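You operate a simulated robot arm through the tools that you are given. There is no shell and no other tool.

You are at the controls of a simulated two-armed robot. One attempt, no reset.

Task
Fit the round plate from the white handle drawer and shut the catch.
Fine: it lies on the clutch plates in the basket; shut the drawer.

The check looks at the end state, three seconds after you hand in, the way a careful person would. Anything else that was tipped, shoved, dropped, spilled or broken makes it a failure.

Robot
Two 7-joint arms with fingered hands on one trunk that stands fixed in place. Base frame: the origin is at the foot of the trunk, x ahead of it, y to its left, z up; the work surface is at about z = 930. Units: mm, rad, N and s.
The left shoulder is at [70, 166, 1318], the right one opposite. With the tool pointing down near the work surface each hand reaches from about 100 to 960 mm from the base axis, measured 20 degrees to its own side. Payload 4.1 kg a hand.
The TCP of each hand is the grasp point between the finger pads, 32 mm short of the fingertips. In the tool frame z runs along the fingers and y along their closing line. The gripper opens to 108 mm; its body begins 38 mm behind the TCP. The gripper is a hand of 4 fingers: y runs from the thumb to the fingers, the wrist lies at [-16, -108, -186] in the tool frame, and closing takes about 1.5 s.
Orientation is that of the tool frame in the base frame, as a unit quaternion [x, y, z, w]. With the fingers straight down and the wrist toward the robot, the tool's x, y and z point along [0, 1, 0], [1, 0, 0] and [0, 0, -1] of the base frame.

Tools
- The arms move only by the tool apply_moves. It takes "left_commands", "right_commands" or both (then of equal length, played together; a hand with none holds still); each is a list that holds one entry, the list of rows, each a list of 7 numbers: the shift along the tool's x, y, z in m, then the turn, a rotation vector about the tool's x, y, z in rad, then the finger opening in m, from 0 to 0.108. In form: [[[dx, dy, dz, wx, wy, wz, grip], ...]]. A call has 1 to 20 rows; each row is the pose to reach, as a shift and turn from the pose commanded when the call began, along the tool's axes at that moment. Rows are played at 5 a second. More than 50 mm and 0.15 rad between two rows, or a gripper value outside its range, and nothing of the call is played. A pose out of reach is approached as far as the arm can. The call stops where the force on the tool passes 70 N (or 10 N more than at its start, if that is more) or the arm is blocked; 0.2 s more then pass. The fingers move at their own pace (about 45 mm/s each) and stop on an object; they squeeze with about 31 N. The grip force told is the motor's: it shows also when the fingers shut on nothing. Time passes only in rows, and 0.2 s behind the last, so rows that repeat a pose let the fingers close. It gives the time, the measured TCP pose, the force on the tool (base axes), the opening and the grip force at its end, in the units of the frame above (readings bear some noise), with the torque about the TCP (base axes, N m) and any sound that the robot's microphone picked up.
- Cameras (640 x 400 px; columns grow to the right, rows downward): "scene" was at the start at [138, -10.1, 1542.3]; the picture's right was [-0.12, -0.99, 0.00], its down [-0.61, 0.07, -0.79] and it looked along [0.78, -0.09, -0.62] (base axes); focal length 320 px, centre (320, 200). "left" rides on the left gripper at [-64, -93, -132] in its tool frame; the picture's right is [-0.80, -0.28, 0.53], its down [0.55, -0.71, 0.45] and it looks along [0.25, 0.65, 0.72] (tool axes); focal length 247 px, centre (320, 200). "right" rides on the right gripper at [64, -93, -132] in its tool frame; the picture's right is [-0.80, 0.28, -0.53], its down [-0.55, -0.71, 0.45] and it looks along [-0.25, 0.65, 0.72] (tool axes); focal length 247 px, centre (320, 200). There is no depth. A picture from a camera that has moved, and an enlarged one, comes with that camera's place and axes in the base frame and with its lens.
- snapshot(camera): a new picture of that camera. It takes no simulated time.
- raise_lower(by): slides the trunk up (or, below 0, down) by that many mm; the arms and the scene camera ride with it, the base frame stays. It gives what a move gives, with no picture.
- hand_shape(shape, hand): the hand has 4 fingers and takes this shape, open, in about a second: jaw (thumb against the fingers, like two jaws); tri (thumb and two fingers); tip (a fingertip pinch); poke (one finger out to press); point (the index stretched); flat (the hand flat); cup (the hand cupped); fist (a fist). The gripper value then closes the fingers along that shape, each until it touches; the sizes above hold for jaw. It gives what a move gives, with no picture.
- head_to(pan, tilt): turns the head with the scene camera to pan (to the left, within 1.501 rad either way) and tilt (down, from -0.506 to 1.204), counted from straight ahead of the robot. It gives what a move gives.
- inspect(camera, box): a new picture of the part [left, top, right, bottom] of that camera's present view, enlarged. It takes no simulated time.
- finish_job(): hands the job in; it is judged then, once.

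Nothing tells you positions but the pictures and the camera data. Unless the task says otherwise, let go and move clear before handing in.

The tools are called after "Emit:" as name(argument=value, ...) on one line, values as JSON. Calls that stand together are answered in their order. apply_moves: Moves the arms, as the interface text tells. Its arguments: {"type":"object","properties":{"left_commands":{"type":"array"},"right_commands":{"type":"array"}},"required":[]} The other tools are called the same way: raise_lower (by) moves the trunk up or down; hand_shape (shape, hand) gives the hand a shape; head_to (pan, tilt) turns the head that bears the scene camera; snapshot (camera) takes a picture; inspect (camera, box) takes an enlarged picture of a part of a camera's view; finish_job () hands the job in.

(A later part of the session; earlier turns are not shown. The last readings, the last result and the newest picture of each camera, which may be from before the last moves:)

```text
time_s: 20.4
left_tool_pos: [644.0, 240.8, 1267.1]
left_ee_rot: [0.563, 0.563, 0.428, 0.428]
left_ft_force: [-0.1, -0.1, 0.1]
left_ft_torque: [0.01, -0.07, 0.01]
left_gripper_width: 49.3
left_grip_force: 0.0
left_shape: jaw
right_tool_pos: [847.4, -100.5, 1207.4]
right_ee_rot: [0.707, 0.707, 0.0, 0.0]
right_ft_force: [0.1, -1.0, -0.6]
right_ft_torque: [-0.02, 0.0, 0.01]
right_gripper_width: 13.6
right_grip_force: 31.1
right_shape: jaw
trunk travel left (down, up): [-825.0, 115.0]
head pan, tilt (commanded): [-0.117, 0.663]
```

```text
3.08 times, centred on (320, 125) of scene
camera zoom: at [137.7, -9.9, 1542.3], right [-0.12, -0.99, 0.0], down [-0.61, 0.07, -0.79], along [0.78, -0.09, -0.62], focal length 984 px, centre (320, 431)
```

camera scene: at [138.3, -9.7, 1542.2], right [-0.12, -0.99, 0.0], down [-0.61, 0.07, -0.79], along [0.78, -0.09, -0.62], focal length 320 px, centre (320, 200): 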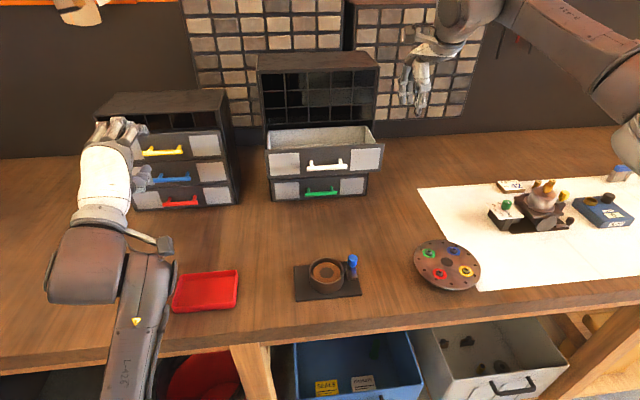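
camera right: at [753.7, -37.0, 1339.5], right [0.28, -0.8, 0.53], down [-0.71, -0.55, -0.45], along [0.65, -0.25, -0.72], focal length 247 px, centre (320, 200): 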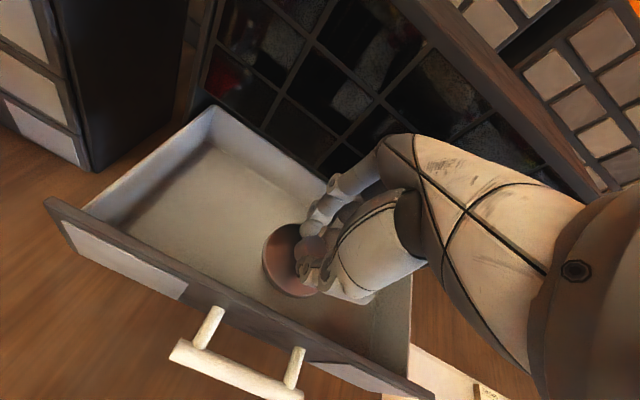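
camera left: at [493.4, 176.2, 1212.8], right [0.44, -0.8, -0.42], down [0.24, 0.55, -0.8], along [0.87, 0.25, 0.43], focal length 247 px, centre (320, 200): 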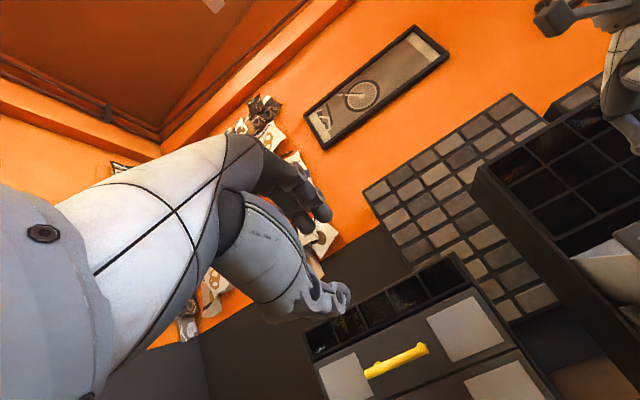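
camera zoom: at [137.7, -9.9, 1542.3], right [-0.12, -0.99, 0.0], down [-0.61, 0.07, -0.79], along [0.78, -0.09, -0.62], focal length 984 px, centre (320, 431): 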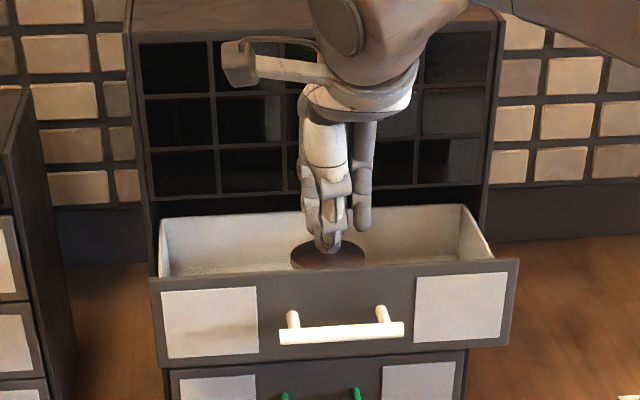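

The plate is held level by its knob and clear of the drawer floor. I'll lift it over the front panel and carry it toward the basket, stopping beside it for a good look.

Emit:
apply_moves(right_commands=[[[0, 0, -0.025, 0, 0, 0, 0], [0, 0, -0.055, 0, 0, 0, 0], [-0.003, -0.03, -0.06, 0, 0, 0, 0], [-0.008, -0.065, -0.06, 0, 0, 0, 0], [-0.014, -0.1, -0.055, 0, 0, 0, 0], [-0.022, -0.135, -0.04, 0, 0, 0, 0], [-0.03, -0.17, -0.02, 0, 0, 0, 0], [-0.04, -0.2, 0.005, 0, 0, 0, 0], [-0.05, -0.225, 0.032, 0, 0, 0, 0], [-0.06, -0.241, 0.057, 0, 0, 0, 0], [-0.06, -0.241, 0.057, 0, 0, 0, 0]]])

Emit:
snapshot(camera="right")

Emit:
inspect(camera="right", box=[90, 180, 290, 320])

Emit:
inspect(camera="right", box=[240, 180, 400, 320])

Emit:
snapshot(camera="scene")

Emit:
inspect(camera="scene", box=[280, 200, 400, 310])

```text
time_s: 22.8
left_tool_pos: [644.8, 241.3, 1266.1]
left_ee_rot: [0.562, 0.563, 0.427, 0.428]
left_ft_force: [0.5, 0.1, -0.3]
left_ft_torque: [-0.01, -0.02, -0.01]
left_gripper_width: 49.7
left_grip_force: 0.0
left_shape: jaw
right_tool_pos: [608.2, -160.3, 1149.2]
right_ee_rot: [0.707, 0.707, 0.0, 0.0]
right_ft_force: [0.0, 0.5, -2.0]
right_ft_torque: [0.0, 0.02, 0.01]
right_gripper_width: 13.7
right_grip_force: 30.8
right_shape: jaw
trunk travel left (down, up): [-825.0, 115.0]
head pan, tilt (commanded): [-0.117, 0.663]
```

```text
taken
camera right: at [514.1, -96.6, 1282.4], right [0.28, -0.8, 0.53], down [-0.71, -0.55, -0.45], along [0.65, -0.25, -0.72], focal length 247 px, centre (320, 200)
```

right: 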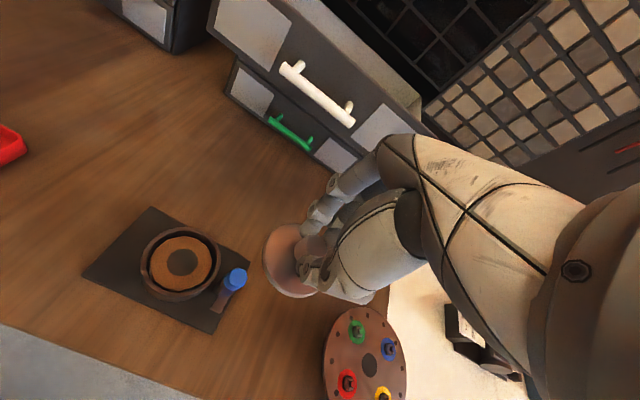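

```text
2.86 times, centred on (190, 250) of right
camera zoom: at [514.1, -96.6, 1282.4], right [0.28, -0.8, 0.53], down [-0.71, -0.55, -0.45], along [0.65, -0.25, -0.72], focal length 706 px, centre (691, 57)
```

zoom: 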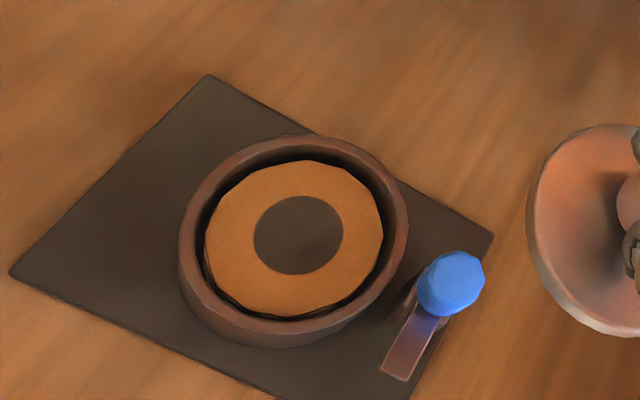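

```text
2.86 times, centred on (320, 250) of right
camera zoom: at [514.1, -96.6, 1282.4], right [0.28, -0.8, 0.53], down [-0.71, -0.55, -0.45], along [0.65, -0.25, -0.72], focal length 706 px, centre (320, 57)
```

zoom: 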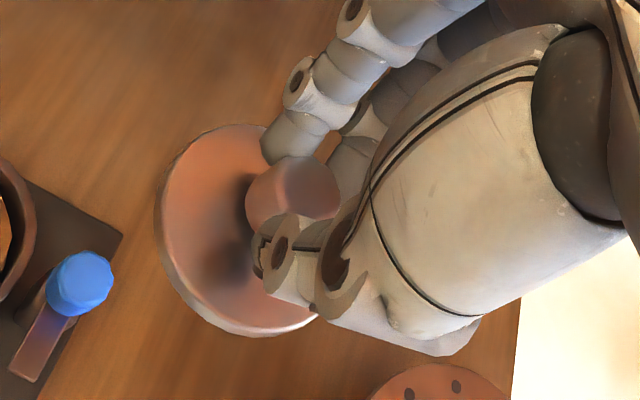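

```text
taken
camera scene: at [138.3, -9.4, 1542.2], right [-0.12, -0.99, 0.0], down [-0.61, 0.07, -0.79], along [0.78, -0.09, -0.62], focal length 320 px, centre (320, 200)
```

scene: 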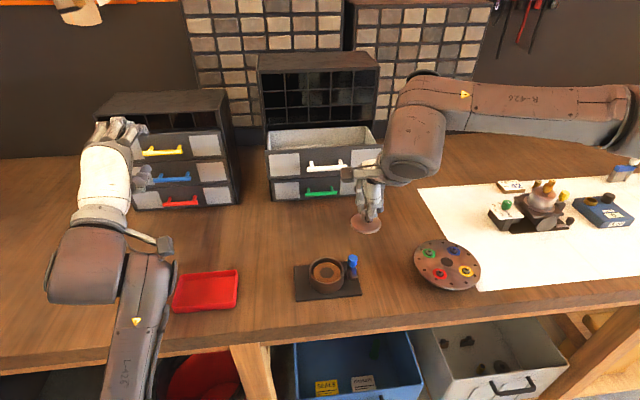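

```text
3.64 times, centred on (340, 255) of scene
camera zoom: at [138.3, -9.4, 1542.2], right [-0.12, -0.99, 0.0], down [-0.61, 0.07, -0.79], along [0.78, -0.09, -0.62], focal length 1163 px, centre (247, 0)
```

zoom: 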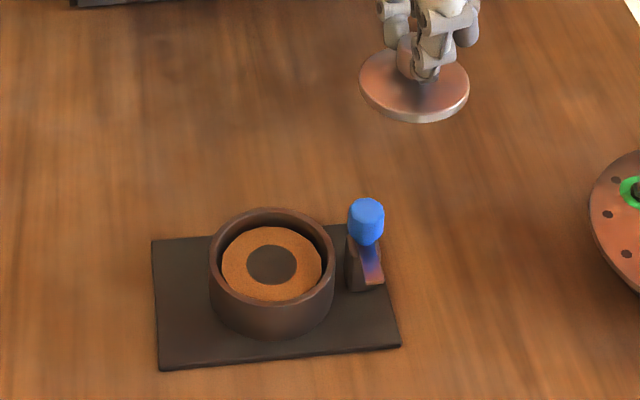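

I now place the basket rim centre at about [605, -80], top near z 970, outer diameter about 79 mm and inner about 70 mm; the plate is about 61 mm across. I'll bring the plate over the basket, still high, and check the alignment.

Emit:
apply_moves(right_commands=[[[0.02, 0, 0.0, 0, 0, 0, 0], [0.045, 0, 0.0, 0, 0, 0, 0], [0.068, -0.001, 0.01, 0, 0, 0, 0], [0.081, -0.0015, 0.025, 0, 0, 0, 0], [0.081, -0.0015, 0.045, 0, 0, 0, 0], [0.081, -0.0015, 0.06, 0, 0, 0, 0], [0.081, -0.0015, 0.06, 0, 0, 0, 0]]])

Emit:
inspect(camera="scene", box=[280, 200, 380, 300])

Emit:
inspect(camera="right", box=[200, 200, 400, 340])

Emit:
snapshot(camera="scene")

```text
time_s: 24.4
left_tool_pos: [644.4, 243.0, 1268.1]
left_ee_rot: [0.563, 0.563, 0.428, 0.428]
left_ft_force: [0.6, 0.1, -0.4]
left_ft_torque: [-0.01, 0.0, -0.01]
left_gripper_width: 49.5
left_grip_force: 0.1
left_shape: jaw
right_tool_pos: [604.6, -78.5, 1091.3]
right_ee_rot: [0.707, 0.707, -0.001, 0.0]
right_ft_force: [0.0, 0.6, -1.1]
right_ft_torque: [0.03, 0.0, 0.06]
right_gripper_width: 13.7
right_grip_force: 30.6
right_shape: jaw
trunk travel left (down, up): [-825.0, 115.0]
head pan, tilt (commanded): [-0.117, 0.663]
```

```text
4.00 times, centred on (330, 250) of scene
camera zoom: at [138.0, -9.9, 1542.3], right [-0.12, -0.99, 0.0], down [-0.61, 0.07, -0.79], along [0.78, -0.09, -0.62], focal length 1280 px, centre (280, 0)
```

zoom: 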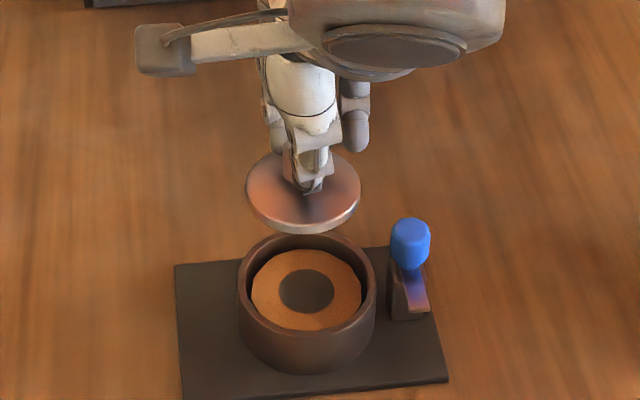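

```text
2.86 times, centred on (300, 270) of right
camera zoom: at [511.6, -14.5, 1223.1], right [0.28, -0.8, 0.53], down [-0.71, -0.55, -0.45], along [0.65, -0.25, -0.72], focal length 706 px, centre (377, 0)
```

zoom: 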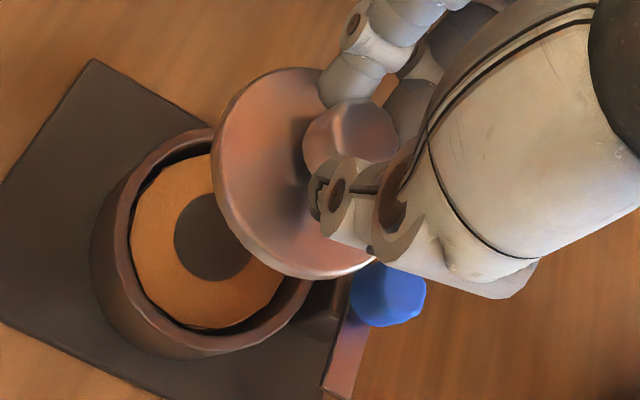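

```text
taken
camera scene: at [138.0, -9.9, 1542.3], right [-0.12, -0.99, 0.0], down [-0.61, 0.07, -0.79], along [0.78, -0.09, -0.62], focal length 320 px, centre (320, 200)
```

scene: 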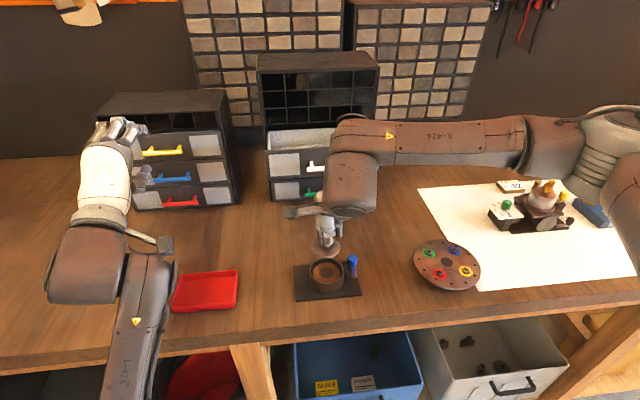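

The plate is centred within a couple of millimetres of the basket. I'll lower it to just above the rim, shifting 1.5 mm to the right, and compare the gaps there.

Emit:
apply_moves(right_commands=[[[-0.0015, 0, 0.015, 0, 0, 0, 0], [-0.0015, 0, 0.03, 0, 0, 0, 0], [-0.0015, 0, 0.045, 0, 0, 0, 0], [-0.0015, 0, 0.056, 0, 0, 0, 0], [-0.0015, 0, 0.056, 0, 0, 0, 0]]])

Emit:
inspect(camera="scene", box=[290, 220, 370, 300])

Emit:
inspect(camera="right", box=[220, 200, 380, 320])

```text
time_s: 25.6
left_tool_pos: [645.3, 242.4, 1268.4]
left_ee_rot: [0.563, 0.563, 0.427, 0.429]
left_ft_force: [0.1, 0.2, 0.5]
left_ft_torque: [0.0, 0.01, -0.02]
left_gripper_width: 49.8
left_grip_force: 0.1
left_shape: jaw
right_tool_pos: [605.1, -80.3, 1036.3]
right_ee_rot: [0.707, 0.707, 0.0, 0.0]
right_ft_force: [-0.2, 0.3, -0.5]
right_ft_torque: [0.02, 0.01, -0.01]
right_gripper_width: 13.9
right_grip_force: 31.3
right_shape: jaw
trunk travel left (down, up): [-825.0, 115.0]
head pan, tilt (commanded): [-0.117, 0.663]
```

```text
5.00 times, centred on (330, 260) of scene
camera zoom: at [138.0, -9.9, 1542.3], right [-0.12, -0.99, 0.0], down [-0.61, 0.07, -0.79], along [0.78, -0.09, -0.62], focal length 1599 px, centre (270, -100)
```

zoom: 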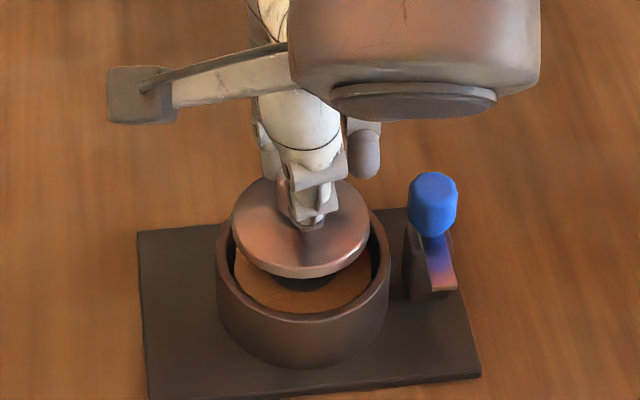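

```text
3.33 times, centred on (300, 260) of right
camera zoom: at [511.7, -16.4, 1167.6], right [0.28, -0.8, 0.53], down [-0.71, -0.55, -0.45], along [0.65, -0.25, -0.72], focal length 823 px, centre (387, 0)
```

zoom: 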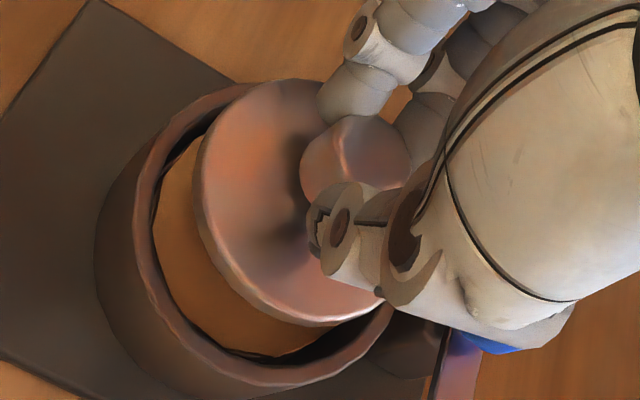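

From both views the rim centre is about 2–3 mm nearer the robot and 1–2 mm further right than the plate. I'll correct that and lower to just above the rim.

Emit:
apply_moves(right_commands=[[[-0.0013, -0.002, 0.005, 0, 0, 0, 0], [-0.0013, -0.002, 0.01, 0, 0, 0, 0], [-0.0013, -0.002, 0.015, 0, 0, 0, 0], [-0.0013, -0.002, 0.015, 0, 0, 0, 0]]])

Emit:
inspect(camera="scene", box=[295, 225, 365, 295])

Emit:
inspect(camera="right", box=[220, 200, 380, 320])

```text
time_s: 26.6
left_tool_pos: [644.6, 240.9, 1268.1]
left_ee_rot: [0.562, 0.563, 0.428, 0.428]
left_ft_force: [-0.5, 0.1, 0.3]
left_ft_torque: [0.04, 0.01, -0.04]
left_gripper_width: 49.4
left_grip_force: 0.1
left_shape: jaw
right_tool_pos: [603.7, -83.0, 1020.6]
right_ee_rot: [0.707, 0.707, 0.0, 0.0]
right_ft_force: [0.3, -0.3, -0.8]
right_ft_torque: [0.04, 0.02, 0.01]
right_gripper_width: 13.8
right_grip_force: 31.3
right_shape: jaw
trunk travel left (down, up): [-825.0, 115.0]
head pan, tilt (commanded): [-0.117, 0.663]
```

```text
5.71 times, centred on (330, 260) of scene
camera zoom: at [138.1, -10.1, 1542.3], right [-0.12, -0.99, 0.0], down [-0.61, 0.07, -0.79], along [0.78, -0.09, -0.62], focal length 1828 px, centre (263, -143)
```

zoom: 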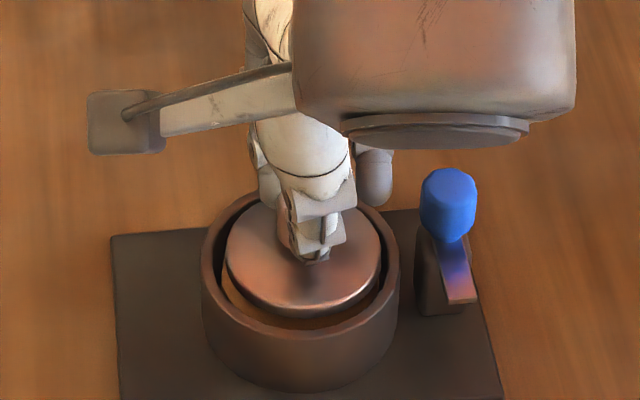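

```text
3.33 times, centred on (300, 260) of right
camera zoom: at [510.0, -18.5, 1152.3], right [0.28, -0.8, 0.53], down [-0.71, -0.55, -0.45], along [0.65, -0.25, -0.72], focal length 823 px, centre (387, 0)
```

zoom: 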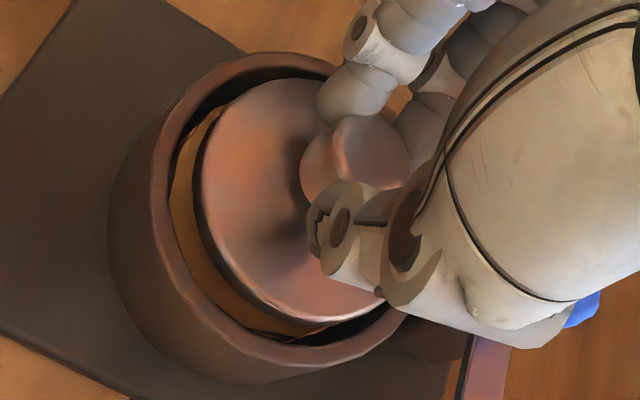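

The plate now sits just above the rim and looks nearly concentric. I'll take closer views to check the near/far gap before lowering it in.

Emit:
inspect(camera="scene", box=[308, 245, 352, 280])

Emit:
inspect(camera="right", box=[245, 205, 325, 310])

```text
11.43 times, centred on (330, 262) of scene
camera zoom: at [138.1, -10.1, 1542.3], right [-0.12, -0.99, 0.0], down [-0.61, 0.07, -0.79], along [0.78, -0.09, -0.62], focal length 3656 px, centre (206, -514)
```

zoom: 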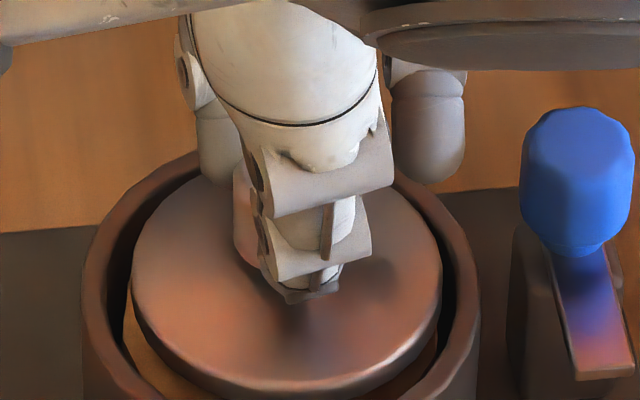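

```text
3.81 times, centred on (285, 258) of right
camera zoom: at [510.0, -18.5, 1152.3], right [0.28, -0.8, 0.53], down [-0.71, -0.55, -0.45], along [0.65, -0.25, -0.72], focal length 941 px, centre (453, -19)
```

zoom: 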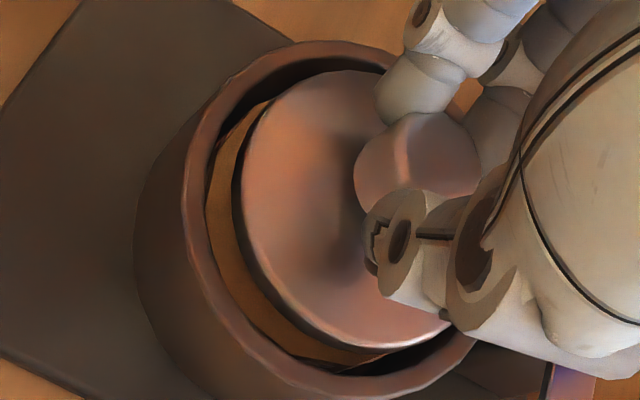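

Circle fits from the wrist view put the plate and rim concentric within about 1 mm. I'll lower it into the basket in small steps and watch the force.

Emit:
apply_moves(right_commands=[[[0.0006, 0, 0.002, 0, 0, 0, 0], [0.0006, 0, 0.004, 0, 0, 0, 0], [0.0006, 0, 0.006, 0, 0, 0, 0], [0.0006, 0, 0.008, 0, 0, 0, 0], [0.0006, 0, 0.008, 0, 0, 0, 0]]])

Emit:
inspect(camera="scene", box=[305, 245, 355, 285])

Emit:
inspect(camera="right", box=[245, 205, 325, 310])

```text
time_s: 27.8
left_tool_pos: [643.3, 241.3, 1267.8]
left_ee_rot: [0.562, 0.563, 0.428, 0.428]
left_ft_force: [0.1, -0.3, -0.1]
left_ft_torque: [-0.01, 0.03, 0.0]
left_gripper_width: 49.6
left_grip_force: 0.1
left_shape: jaw
right_tool_pos: [603.5, -80.5, 1012.5]
right_ee_rot: [0.707, 0.707, 0.001, 0.0]
right_ft_force: [-1.1, -0.3, 5.2]
right_ft_torque: [-0.04, -0.17, 0.05]
right_gripper_width: 14.0
right_grip_force: 30.6
right_shape: jaw
trunk travel left (down, up): [-825.0, 115.0]
head pan, tilt (commanded): [-0.117, 0.663]
```

```text
10.00 times, centred on (330, 265) of scene
camera zoom: at [137.0, -10.0, 1542.4], right [-0.12, -0.99, 0.0], down [-0.61, 0.07, -0.79], along [0.78, -0.09, -0.62], focal length 3199 px, centre (220, -450)
```

zoom: 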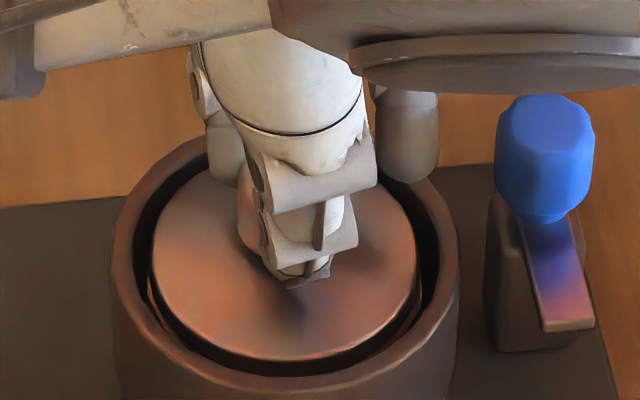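

```text
3.81 times, centred on (285, 258) of right
camera zoom: at [509.5, -17.3, 1145.3], right [0.28, -0.8, 0.53], down [-0.71, -0.55, -0.45], along [0.65, -0.25, -0.72], focal length 941 px, centre (453, -19)
```

zoom: 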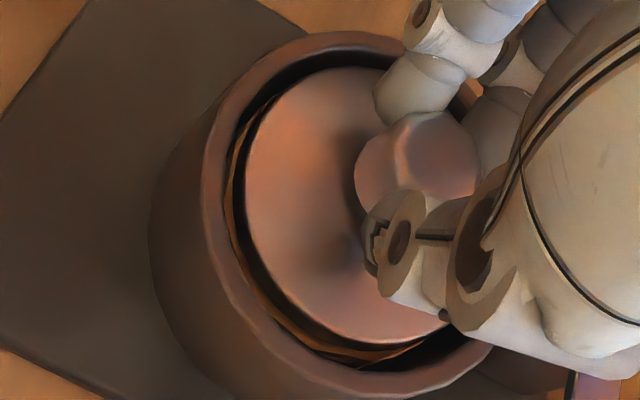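

The plate is inside the rim with an even gap, and it has begun to touch the clutch plates (5 N, far side first). I'll lower it another 2 mm to settle before releasing.

Emit:
apply_moves(right_commands=[[[0, 0, 0.001, 0, 0, 0, 0], [0, 0, 0.002, 0, 0, 0, 0], [0, 0, 0.002, 0, 0, 0, 0]]])

Emit:
inspect(camera="scene", box=[305, 245, 355, 285])

```text
time_s: 28.6
left_tool_pos: [642.6, 242.3, 1269.2]
left_ee_rot: [0.562, 0.563, 0.428, 0.429]
left_ft_force: [0.2, 0.2, -0.3]
left_ft_torque: [0.0, -0.01, 0.0]
left_gripper_width: 49.6
left_grip_force: 0.0
left_shape: jaw
right_tool_pos: [602.4, -79.9, 1011.4]
right_ee_rot: [0.707, 0.708, 0.002, 0.001]
right_ft_force: [0.7, -0.1, 18.8]
right_ft_torque: [0.02, -0.2, 0.01]
right_gripper_width: 14.4
right_grip_force: 31.1
right_shape: jaw
trunk travel left (down, up): [-825.0, 115.0]
head pan, tilt (commanded): [-0.117, 0.663]
```

```text
10.00 times, centred on (330, 265) of scene
camera zoom: at [135.4, -9.8, 1542.7], right [-0.12, -0.99, 0.0], down [-0.61, 0.07, -0.79], along [0.78, -0.09, -0.61], focal length 3199 px, centre (220, -450)
```

zoom: 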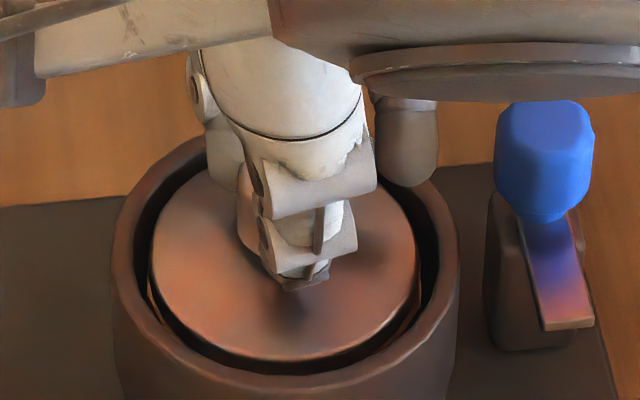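

The plate is seated on the clutch plates (19 N). I'll ease the load off, open the fingers and rise straight up.

Emit:
apply_moves(right_commands=[[[0, 0, -0.001, 0, 0, 0, 0.0], [0, 0, -0.0015, 0, 0, 0, 0.016], [0, 0, -0.0015, 0, 0, 0, 0.022], [0, 0, -0.0015, 0, 0, 0, 0.03], [0, 0, -0.0015, 0, 0, 0, 0.04], [0, 0, -0.0015, 0, 0, 0, 0.046], [0, 0, -0.0015, 0, 0, 0, 0.046], [0, 0, -0.0015, 0, 0, 0, 0.046]]])

Emit:
inspect(camera="scene", box=[305, 245, 355, 285])

Emit:
inspect(camera="right", box=[245, 205, 325, 310])

```text
time_s: 30.4
left_tool_pos: [645.7, 242.3, 1267.0]
left_ee_rot: [0.563, 0.564, 0.428, 0.427]
left_ft_force: [0.1, -0.5, 0.2]
left_ft_torque: [0.0, 0.0, 0.03]
left_gripper_width: 49.7
left_grip_force: 0.1
left_shape: jaw
right_tool_pos: [604.5, -80.6, 1009.9]
right_ee_rot: [0.707, 0.707, 0.001, 0.0]
right_ft_force: [0.3, 0.3, 0.6]
right_ft_torque: [-0.01, -0.02, 0.0]
right_gripper_width: 45.5
right_grip_force: 0.1
right_shape: jaw
trunk travel left (down, up): [-825.0, 115.0]
head pan, tilt (commanded): [-0.117, 0.663]
```

```text
10.00 times, centred on (330, 265) of scene
camera zoom: at [138.2, -10.1, 1542.2], right [-0.12, -0.99, 0.0], down [-0.61, 0.07, -0.79], along [0.78, -0.09, -0.62], focal length 3199 px, centre (220, -450)
```

zoom: 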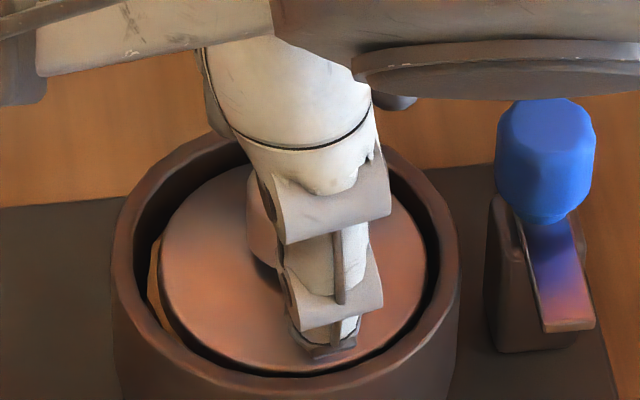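

```text
3.81 times, centred on (285, 258) of right
camera zoom: at [510.2, -17.5, 1143.5], right [0.28, -0.8, 0.53], down [-0.71, -0.55, -0.45], along [0.65, -0.25, -0.72], focal length 941 px, centre (453, -19)
```

zoom: 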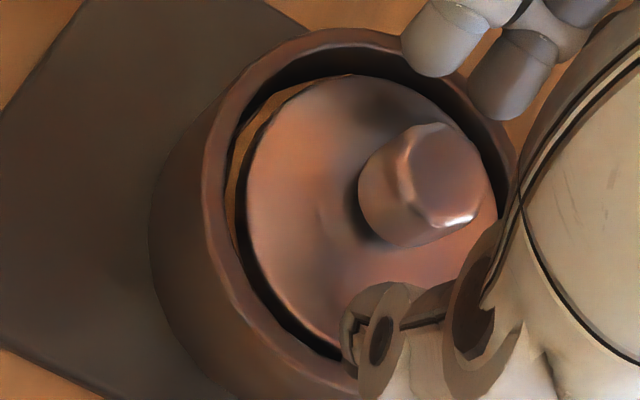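

The plate is free and lying in the basket. I'll rise straight up, move aside, and study the catch.

Emit:
apply_moves(right_commands=[[[0, 0, -0.015, 0, 0, 0, 0.046], [0, 0, -0.035, 0, 0, 0, 0.046], [0, 0, -0.065, 0, 0, 0, 0.046], [0, 0, -0.1, 0, 0, 0, 0.046], [-0.03, -0.02, -0.13, 0, 0, 0, 0.046], [-0.07, -0.04, -0.14, 0, 0, 0, 0.046], [-0.1, -0.06, -0.14, 0, 0, 0, 0.046], [-0.1, -0.06, -0.14, 0, 0, 0, 0.046]]])

Emit:
snapshot(camera="scene")

Emit:
inspect(camera="scene", box=[290, 240, 370, 305])

Emit:
snapshot(camera="right")

Emit:
inspect(camera="right", box=[120, 180, 260, 290])

```text
time_s: 32.2
left_tool_pos: [645.8, 242.6, 1267.1]
left_ee_rot: [0.562, 0.564, 0.428, 0.427]
left_ft_force: [0.3, -0.3, 0.4]
left_ft_torque: [-0.01, -0.02, 0.02]
left_gripper_width: 49.6
left_grip_force: 0.1
left_shape: jaw
right_tool_pos: [543.2, -180.3, 1149.6]
right_ee_rot: [0.708, 0.706, -0.001, 0.001]
right_ft_force: [-0.3, 0.6, 0.3]
right_ft_torque: [-0.02, 0.02, 0.01]
right_gripper_width: 46.2
right_grip_force: 0.1
right_shape: jaw
trunk travel left (down, up): [-825.0, 115.0]
head pan, tilt (commanded): [-0.117, 0.663]
```

```text
taken
camera scene: at [138.6, -9.1, 1542.2], right [-0.12, -0.99, 0.0], down [-0.61, 0.07, -0.79], along [0.78, -0.09, -0.62], focal length 320 px, centre (320, 200)
```

scene: 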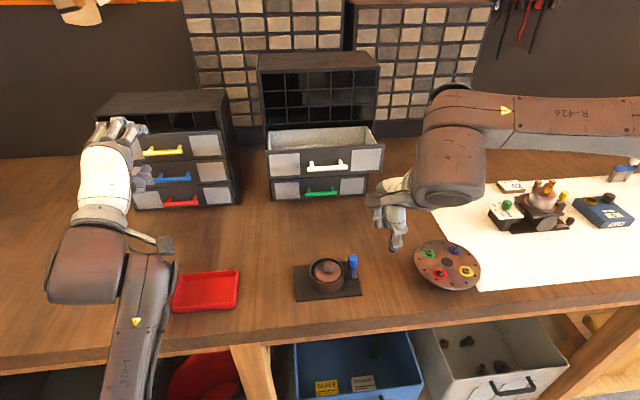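

```text
6.15 times, centred on (330, 272) of scene
camera zoom: at [138.6, -9.1, 1542.2], right [-0.12, -0.99, 0.0], down [-0.61, 0.07, -0.79], along [0.78, -0.09, -0.62], focal length 1968 px, centre (258, -246)
```

zoom: 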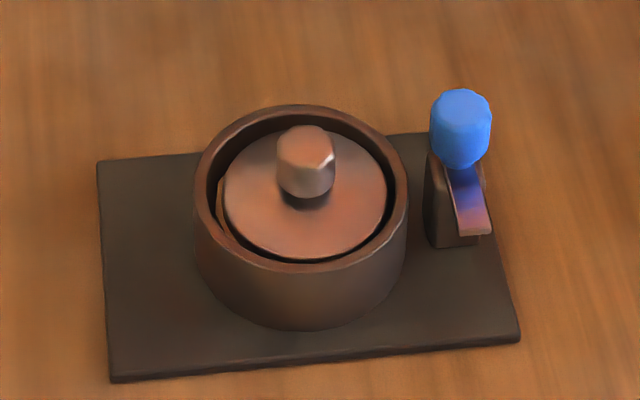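

```text
taken
camera right: at [449.6, -116.9, 1283.3], right [0.28, -0.8, 0.53], down [-0.71, -0.55, -0.45], along [0.65, -0.25, -0.72], focal length 247 px, centre (320, 200)
```

right: 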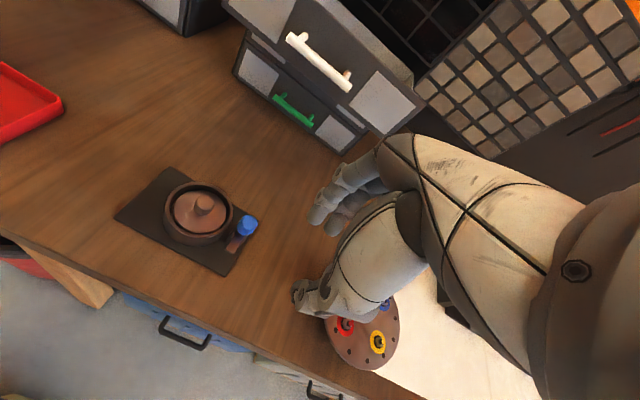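

```text
3.64 times, centred on (190, 235) of right
camera zoom: at [449.6, -116.9, 1283.3], right [0.28, -0.8, 0.53], down [-0.71, -0.55, -0.45], along [0.65, -0.25, -0.72], focal length 898 px, centre (793, 73)
```

zoom: 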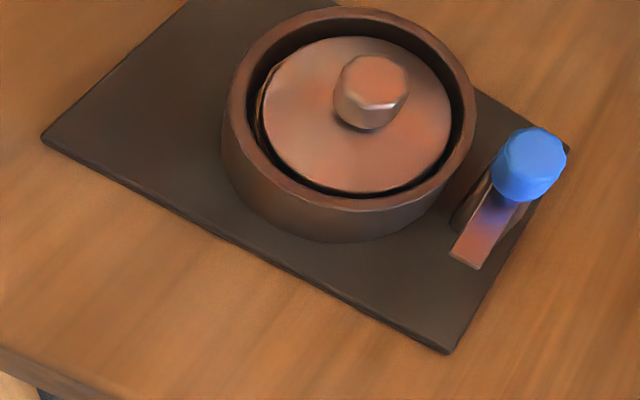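

The plate lies flat inside the basket with its knob up. Now I need to understand the catch, so I'll enlarge it from both cameras.

Emit:
inspect(camera="scene", box=[338, 248, 366, 276])

Emit:
inspect(camera="right", box=[212, 200, 262, 260])

```text
14.29 times, centred on (352, 262) of scene
camera zoom: at [138.6, -9.1, 1542.2], right [-0.12, -0.99, 0.0], down [-0.61, 0.07, -0.79], along [0.78, -0.09, -0.62], focal length 4570 px, centre (-137, -686)
```

zoom: 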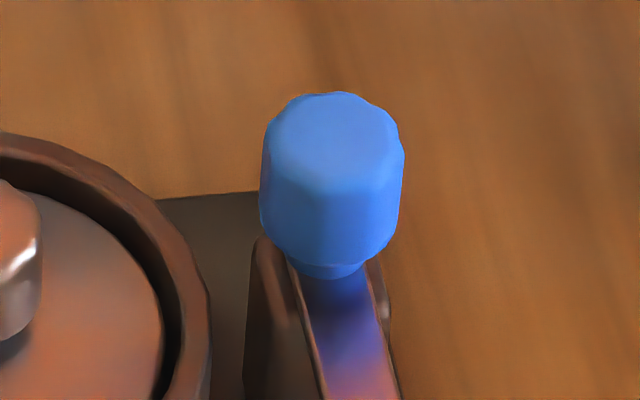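

```text
6.67 times, centred on (237, 230) of right
camera zoom: at [449.6, -116.9, 1283.3], right [0.28, -0.8, 0.53], down [-0.71, -0.55, -0.45], along [0.65, -0.25, -0.72], focal length 1646 px, centre (873, 0)
```

zoom: 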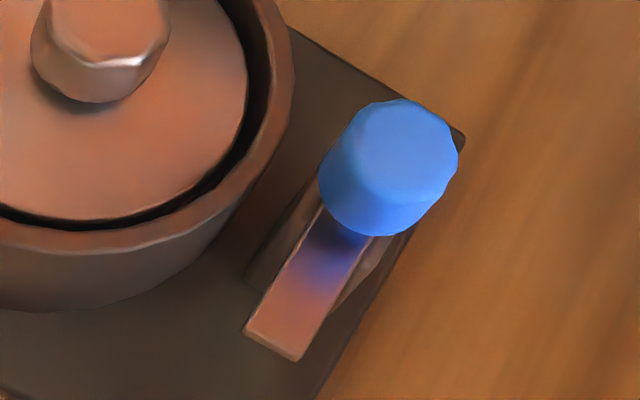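

The catch seems to be a strip between two ears of a post, pointing at the robot, with the blue knob standing over it. I'm not sure how it pivots, so I'll look from more directly above.

Emit:
apply_moves(right_commands=[[[0, 0.04, 0.02, 0, 0, 0, 0.046], [0, 0.08, 0.04, 0, 0, 0, 0.046], [0, 0.11, 0.06, 0, 0, 0, 0.046], [0, 0.11, 0.08, 0, 0, 0, 0.046], [0, 0.11, 0.08, 0, 0, 0, 0.046]]])

Emit:
snapshot(camera="right")

Emit:
inspect(camera="right", box=[130, 240, 290, 380])

```text
time_s: 33.4
left_tool_pos: [646.4, 241.9, 1268.1]
left_ee_rot: [0.562, 0.563, 0.428, 0.428]
left_ft_force: [0.0, -0.5, -0.9]
left_ft_torque: [0.01, -0.02, 0.05]
left_gripper_width: 49.6
left_grip_force: 0.1
left_shape: jaw
right_tool_pos: [653.0, -180.5, 1069.7]
right_ee_rot: [0.707, 0.707, 0.001, 0.0]
right_ft_force: [0.6, 0.7, 0.7]
right_ft_torque: [0.02, 0.02, 0.0]
right_gripper_width: 45.6
right_grip_force: 0.1
right_shape: jaw
trunk travel left (down, up): [-825.0, 115.0]
head pan, tilt (commanded): [-0.117, 0.663]
```

```text
taken
camera right: at [559.7, -115.9, 1202.2], right [0.28, -0.8, 0.53], down [-0.71, -0.55, -0.45], along [0.65, -0.25, -0.72], focal length 247 px, centre (320, 200)
```

right: 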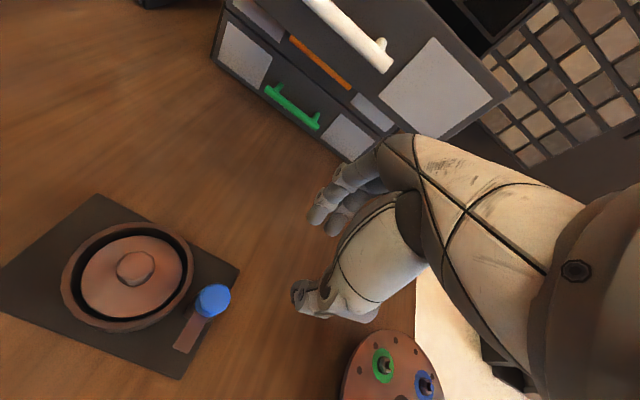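

```text
2.86 times, centred on (210, 310) of right
camera zoom: at [559.7, -115.9, 1202.2], right [0.28, -0.8, 0.53], down [-0.71, -0.55, -0.45], along [0.65, -0.25, -0.72], focal length 706 px, centre (634, -114)
```

zoom: 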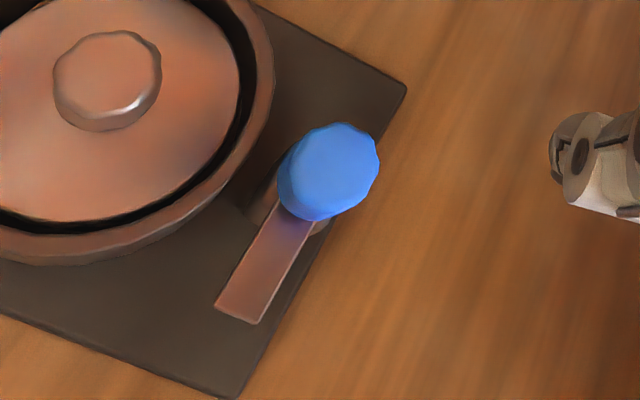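

From above, the strip runs from under the knob toward the robot, over a post slightly wider than it. I'll tilt the right hand for a low side view to see how it pivots.

Emit:
apply_moves(right_commands=[[[-0.02, 0.0, 0.0, 0, 0, 0, 0.046], [-0.045, -0.01, 0.0, -0.1, 0, 0, 0.046], [-0.05, -0.02, 0.005, -0.24, 0, 0, 0.046], [-0.05, -0.03, 0.01, -0.38, 0, 0, 0.046], [-0.05, -0.045, 0.015, -0.52, 0, 0, 0.046], [-0.05, -0.06, 0.02, -0.64, 0, 0, 0.046], [-0.05, -0.07, 0.025, -0.7, 0, 0, 0.046], [-0.05, -0.07, 0.025, -0.7, 0, 0, 0.046]]])

Emit:
snapshot(camera="right")

Emit:
snapshot(camera="scene")

```text
time_s: 35.2
left_tool_pos: [645.2, 241.4, 1267.9]
left_ee_rot: [0.562, 0.563, 0.429, 0.428]
left_ft_force: [0.4, 0.7, -0.6]
left_ft_torque: [0.03, 0.06, -0.01]
left_gripper_width: 49.9
left_grip_force: 0.1
left_shape: jaw
right_tool_pos: [616.0, -231.3, 1057.9]
right_ee_rot: [0.689, 0.69, 0.156, 0.157]
right_ft_force: [0.0, 1.3, -0.5]
right_ft_torque: [-0.02, -0.02, -0.03]
right_gripper_width: 45.5
right_grip_force: 0.0
right_shape: jaw
right hand out of reach, approached as far as the arm can: row 5, 6, 7, 8
trunk travel left (down, up): [-825.0, 115.0]
head pan, tilt (commanded): [-0.117, 0.663]
```

```text
taken
camera right: at [474.7, -167.5, 1138.0], right [0.03, -0.8, 0.6], down [-0.44, -0.55, -0.71], along [0.9, -0.25, -0.37], focal length 247 px, centre (320, 200)
```

right: 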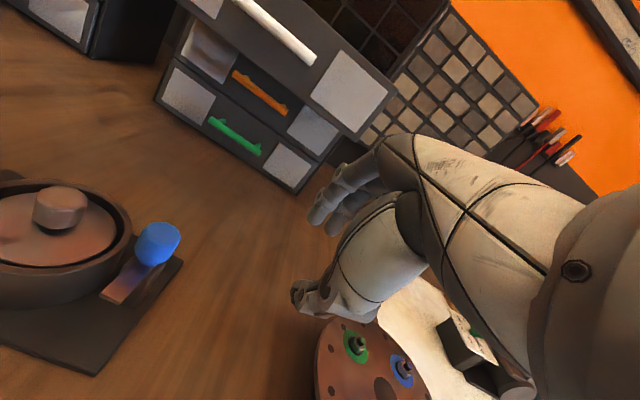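

```text
taken
camera scene: at [137.8, -10.3, 1542.3], right [-0.12, -0.99, 0.0], down [-0.61, 0.07, -0.79], along [0.78, -0.09, -0.62], focal length 320 px, centre (320, 200)
```

scene: 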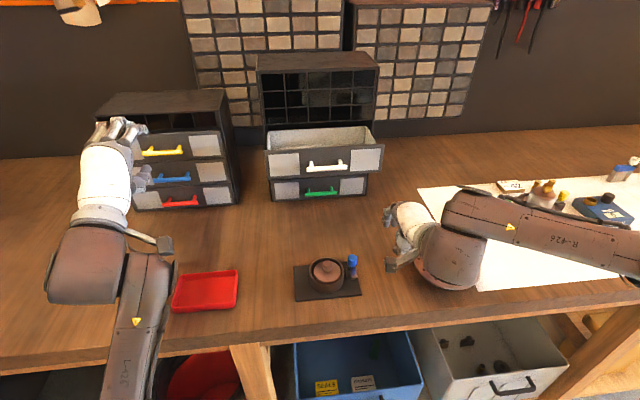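

The tilt stopped short of what I asked, but this lower view is useful. I'll zoom in on the catch.

Emit:
inspect(camera="right", box=[80, 200, 200, 320])

Emit:
inspect(camera="right", box=[0, 160, 210, 390])

```text
3.33 times, centred on (140, 260) of right
camera zoom: at [474.7, -167.5, 1138.0], right [0.03, -0.8, 0.6], down [-0.44, -0.55, -0.71], along [0.9, -0.25, -0.37], focal length 823 px, centre (920, 0)
```

zoom: 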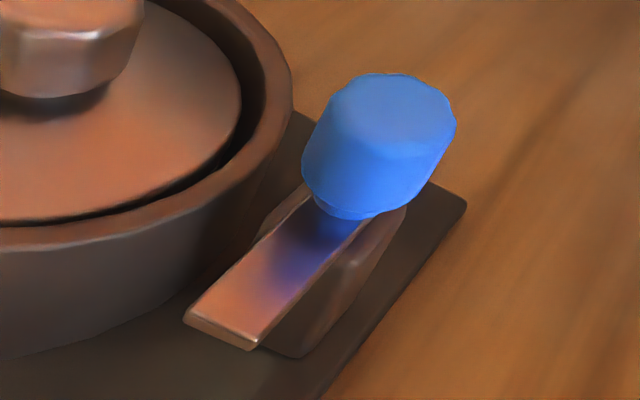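

```text
1.74 times, centred on (105, 275) of right
camera zoom: at [474.7, -167.5, 1138.0], right [0.03, -0.8, 0.6], down [-0.44, -0.55, -0.71], along [0.9, -0.25, -0.37], focal length 430 px, centre (694, 70)
```

zoom: 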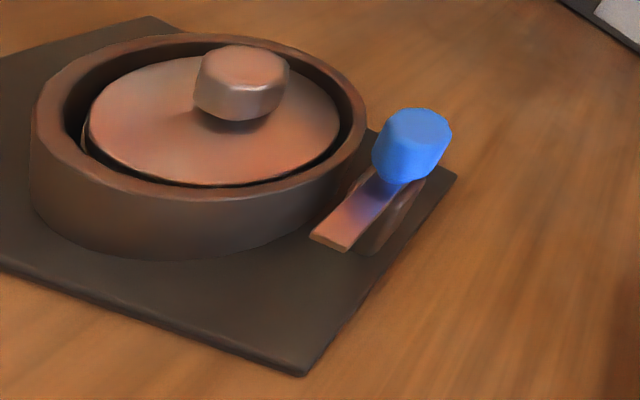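

This view shows the flat strip lying on top of a post, with the blue knob standing on it over the post. That looks like a turn-catch that swings level over the plate. I'll raise the right hand and bring it back upright.

Emit:
apply_moves(right_commands=[[[0, 0.01, -0.015, 0.0, 0, 0, 0.046], [0, 0.02, -0.035, 0.1, 0, 0, 0.046], [0, 0.03, -0.05, 0.2, 0, 0, 0.046], [0, 0.03, -0.05, 0.3, 0, 0, 0.046], [0, 0.03, -0.05, 0.4, 0, 0, 0.046], [0, 0.03, -0.05, 0.4, 0, 0, 0.046]]])

```text
time_s: 36.6
left_tool_pos: [644.7, 242.3, 1267.6]
left_ee_rot: [0.562, 0.564, 0.428, 0.427]
left_ft_force: [0.1, -0.4, 0.7]
left_ft_torque: [0.01, -0.02, -0.04]
left_gripper_width: 49.5
left_grip_force: 0.0
left_shape: jaw
right_tool_pos: [622.3, -231.3, 1115.2]
right_ee_rot: [0.707, 0.707, 0.015, 0.016]
right_ft_force: [-0.3, 0.0, 0.2]
right_ft_torque: [-0.01, 0.01, 0.01]
right_gripper_width: 46.1
right_grip_force: 0.1
right_shape: jaw
trunk travel left (down, up): [-825.0, 115.0]
head pan, tilt (commanded): [-0.117, 0.663]
```

The hand is nearly upright again. I'll square it up, then yaw it so the fingers close along left–right over the catch knob.

Emit:
apply_moves(right_commands=[[[0, 0, -0.005, 0.043, 0, 0, 0.046], [0, 0, -0.005, 0.043, 0, 0, 0.046]]])

Emit:
apply_moves(right_commands=[[[0, 0, 0, 0, 0, -0.13, 0.046], [0, 0, 0, 0, 0, -0.26, 0.046], [0, 0, 0, 0, 0, -0.39, 0.046], [0, 0, 0, 0, 0, -0.52, 0.046], [0, 0, 0, 0, 0, -0.65, 0.046], [0, 0, 0, 0, 0, -0.78, 0.046], [0, 0, 0, 0, 0, -0.91, 0.046], [0, 0, 0, 0, 0, -1.04, 0.046], [0, 0, 0, 0, 0, -1.17, 0.046], [0, 0, 0, 0, 0, -1.3, 0.046], [0, 0, 0, 0, 0, -1.43, 0.046], [0, 0, 0, 0, 0, -1.571, 0.046], [0, 0, 0, 0, 0, -1.571, 0.046]]])

Emit:
snapshot(camera="right")

Emit:
snapshot(camera="scene")

```text
time_s: 37.2
left_tool_pos: [644.6, 241.0, 1267.8]
left_ee_rot: [0.561, 0.564, 0.429, 0.427]
left_ft_force: [-0.9, 1.2, 0.7]
left_ft_torque: [0.01, 0.01, 0.01]
left_gripper_width: 49.7
left_grip_force: 0.2
left_shape: jaw
right_tool_pos: [621.9, -231.0, 1120.6]
right_ee_rot: [0.707, 0.707, 0.001, 0.001]
right_ft_force: [-0.3, -0.3, 0.0]
right_ft_torque: [-0.02, -0.02, -0.01]
right_gripper_width: 46.0
right_grip_force: 0.1
right_shape: jaw
trunk travel left (down, up): [-825.0, 115.0]
head pan, tilt (commanded): [-0.117, 0.663]
```

```text
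time_s: 40.0
left_tool_pos: [645.0, 242.1, 1268.8]
left_ee_rot: [0.563, 0.563, 0.428, 0.429]
left_ft_force: [0.0, 0.0, 0.2]
left_ft_torque: [0.0, 0.01, -0.03]
left_gripper_width: 49.7
left_grip_force: 0.0
left_shape: jaw
right_tool_pos: [599.2, -220.7, 1118.2]
right_ee_rot: [0.409, 0.911, -0.028, 0.052]
right_ft_force: [-0.2, 0.5, 0.0]
right_ft_torque: [0.02, 0.01, 0.02]
right_gripper_width: 46.1
right_grip_force: 0.1
right_shape: jaw
right hand out of reach, approached as far as the arm can: row 5, 6, 7, 8, 9, 10, 11, 12, 13
trunk travel left (down, up): [-825.0, 115.0]
head pan, tilt (commanded): [-0.117, 0.663]
```

```text
taken
camera right: at [477.3, -222.8, 1243.2], right [0.7, -0.35, 0.62], down [-0.13, -0.92, -0.37], along [0.7, 0.18, -0.69], focal length 247 px, centre (320, 200)
```

right: 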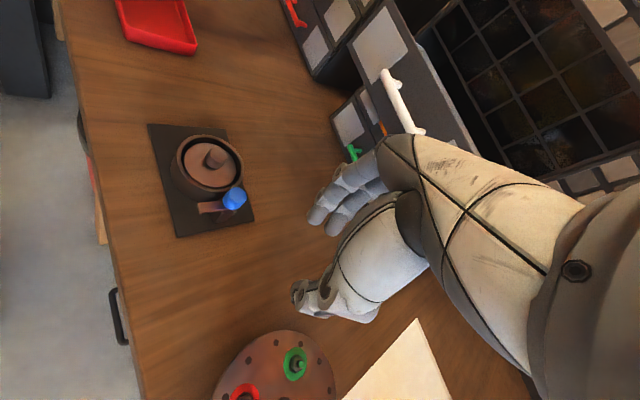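

```text
taken
camera scene: at [137.5, -9.4, 1542.3], right [-0.12, -0.99, 0.0], down [-0.61, 0.07, -0.79], along [0.78, -0.09, -0.62], focal length 320 px, centre (320, 200)
```

scene: 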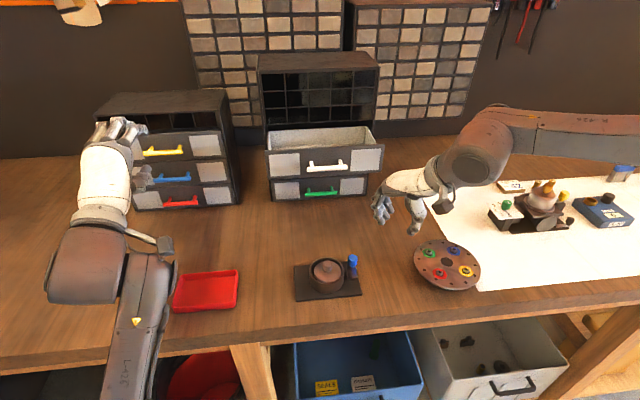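

The arm runs out of yaw past about 0.5 rad in that direction. I'll return to an upright pose at a modest yaw and find how far it turns the other way, well above the fixture.

Emit:
apply_moves(right_commands=[[[0.004, 0.004, -0.005, 0.004, 0.04, 0.109, 0.046], [0.008, 0.008, -0.005, 0.008, 0.08, 0.218, 0.046], [0.0134, 0.015, -0.005, 0.011, 0.118, 0.3265, 0.046], [0.0134, 0.015, -0.005, 0.011, 0.118, 0.3265, 0.046]]])

```text
time_s: 41.0
left_tool_pos: [644.4, 242.0, 1268.3]
left_ee_rot: [0.563, 0.563, 0.428, 0.428]
left_ft_force: [0.4, 0.0, -0.9]
left_ft_torque: [0.0, -0.01, 0.0]
left_gripper_width: 49.8
left_grip_force: 0.1
left_shape: jaw
right_tool_pos: [601.3, -201.1, 1121.6]
right_ee_rot: [0.554, 0.833, -0.001, -0.001]
right_ft_force: [0.5, 0.2, 0.6]
right_ft_torque: [0.01, -0.02, 0.0]
right_gripper_width: 45.9
right_grip_force: 0.0
right_shape: jaw
trunk travel left (down, up): [-825.0, 115.0]
head pan, tilt (commanded): [-0.117, 0.663]
```

Yaw 0.4 rad and upright is fine here. Now I'll test turning the other way through 90 degrees, still in the air.

Emit:
apply_moves(right_commands=[[[0, 0, 0, 0, 0, 0.13, 0.046], [0, 0, 0, 0, 0, 0.26, 0.046], [0, 0, 0, 0, 0, 0.39, 0.046], [0, 0, 0, 0, 0, 0.52, 0.046], [0, 0, 0, 0, 0, 0.65, 0.046], [0, 0, 0, 0, 0, 0.78, 0.046], [0, 0, 0, 0, 0, 0.91, 0.046], [0, 0, 0, 0, 0, 1.04, 0.046], [0, 0, 0, 0, 0, 1.17, 0.046], [0, 0, 0, 0, 0, 1.3, 0.046], [0, 0, 0, 0, 0, 1.43, 0.046], [0, 0, 0, 0, 0, 1.571, 0.046], [0, 0, 0, 0, 0, 1.571, 0.046]]])

Emit:
snapshot(camera="right")

Emit:
snapshot(camera="scene")

```text
time_s: 43.8
left_tool_pos: [645.3, 240.5, 1267.6]
left_ee_rot: [0.563, 0.563, 0.428, 0.428]
left_ft_force: [-0.3, 0.4, -0.6]
left_ft_torque: [0.01, -0.01, -0.01]
left_gripper_width: 49.6
left_grip_force: 0.1
left_shape: jaw
right_tool_pos: [600.2, -200.3, 1121.4]
right_ee_rot: [0.98, 0.197, -0.001, -0.001]
right_ft_force: [-1.3, -0.5, 0.6]
right_ft_torque: [0.0, 0.02, 0.0]
right_gripper_width: 45.7
right_grip_force: 0.1
right_shape: jaw
trunk travel left (down, up): [-825.0, 115.0]
head pan, tilt (commanded): [-0.117, 0.663]
```

```text
taken
camera right: at [622.9, -91.0, 1254.4], right [-0.63, -0.57, 0.53], down [-0.78, 0.44, -0.45], along [0.02, -0.7, -0.72], focal length 247 px, centre (320, 200)
```

right: 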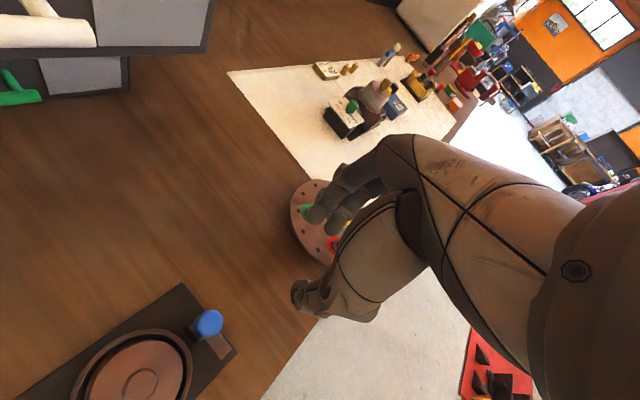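

```text
taken
camera scene: at [137.7, -10.4, 1542.3], right [-0.12, -0.99, 0.0], down [-0.61, 0.07, -0.79], along [0.78, -0.09, -0.62], focal length 320 px, centre (320, 200)
```

scene: 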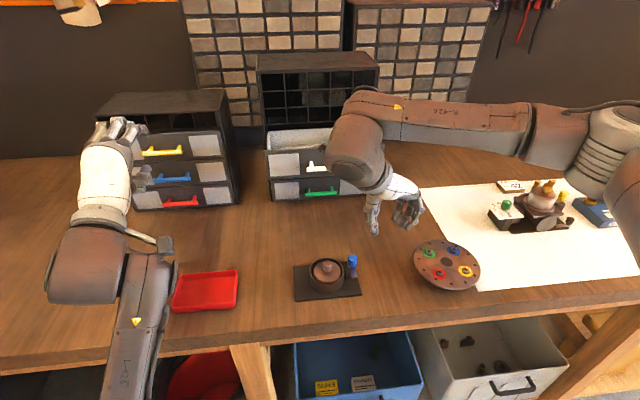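

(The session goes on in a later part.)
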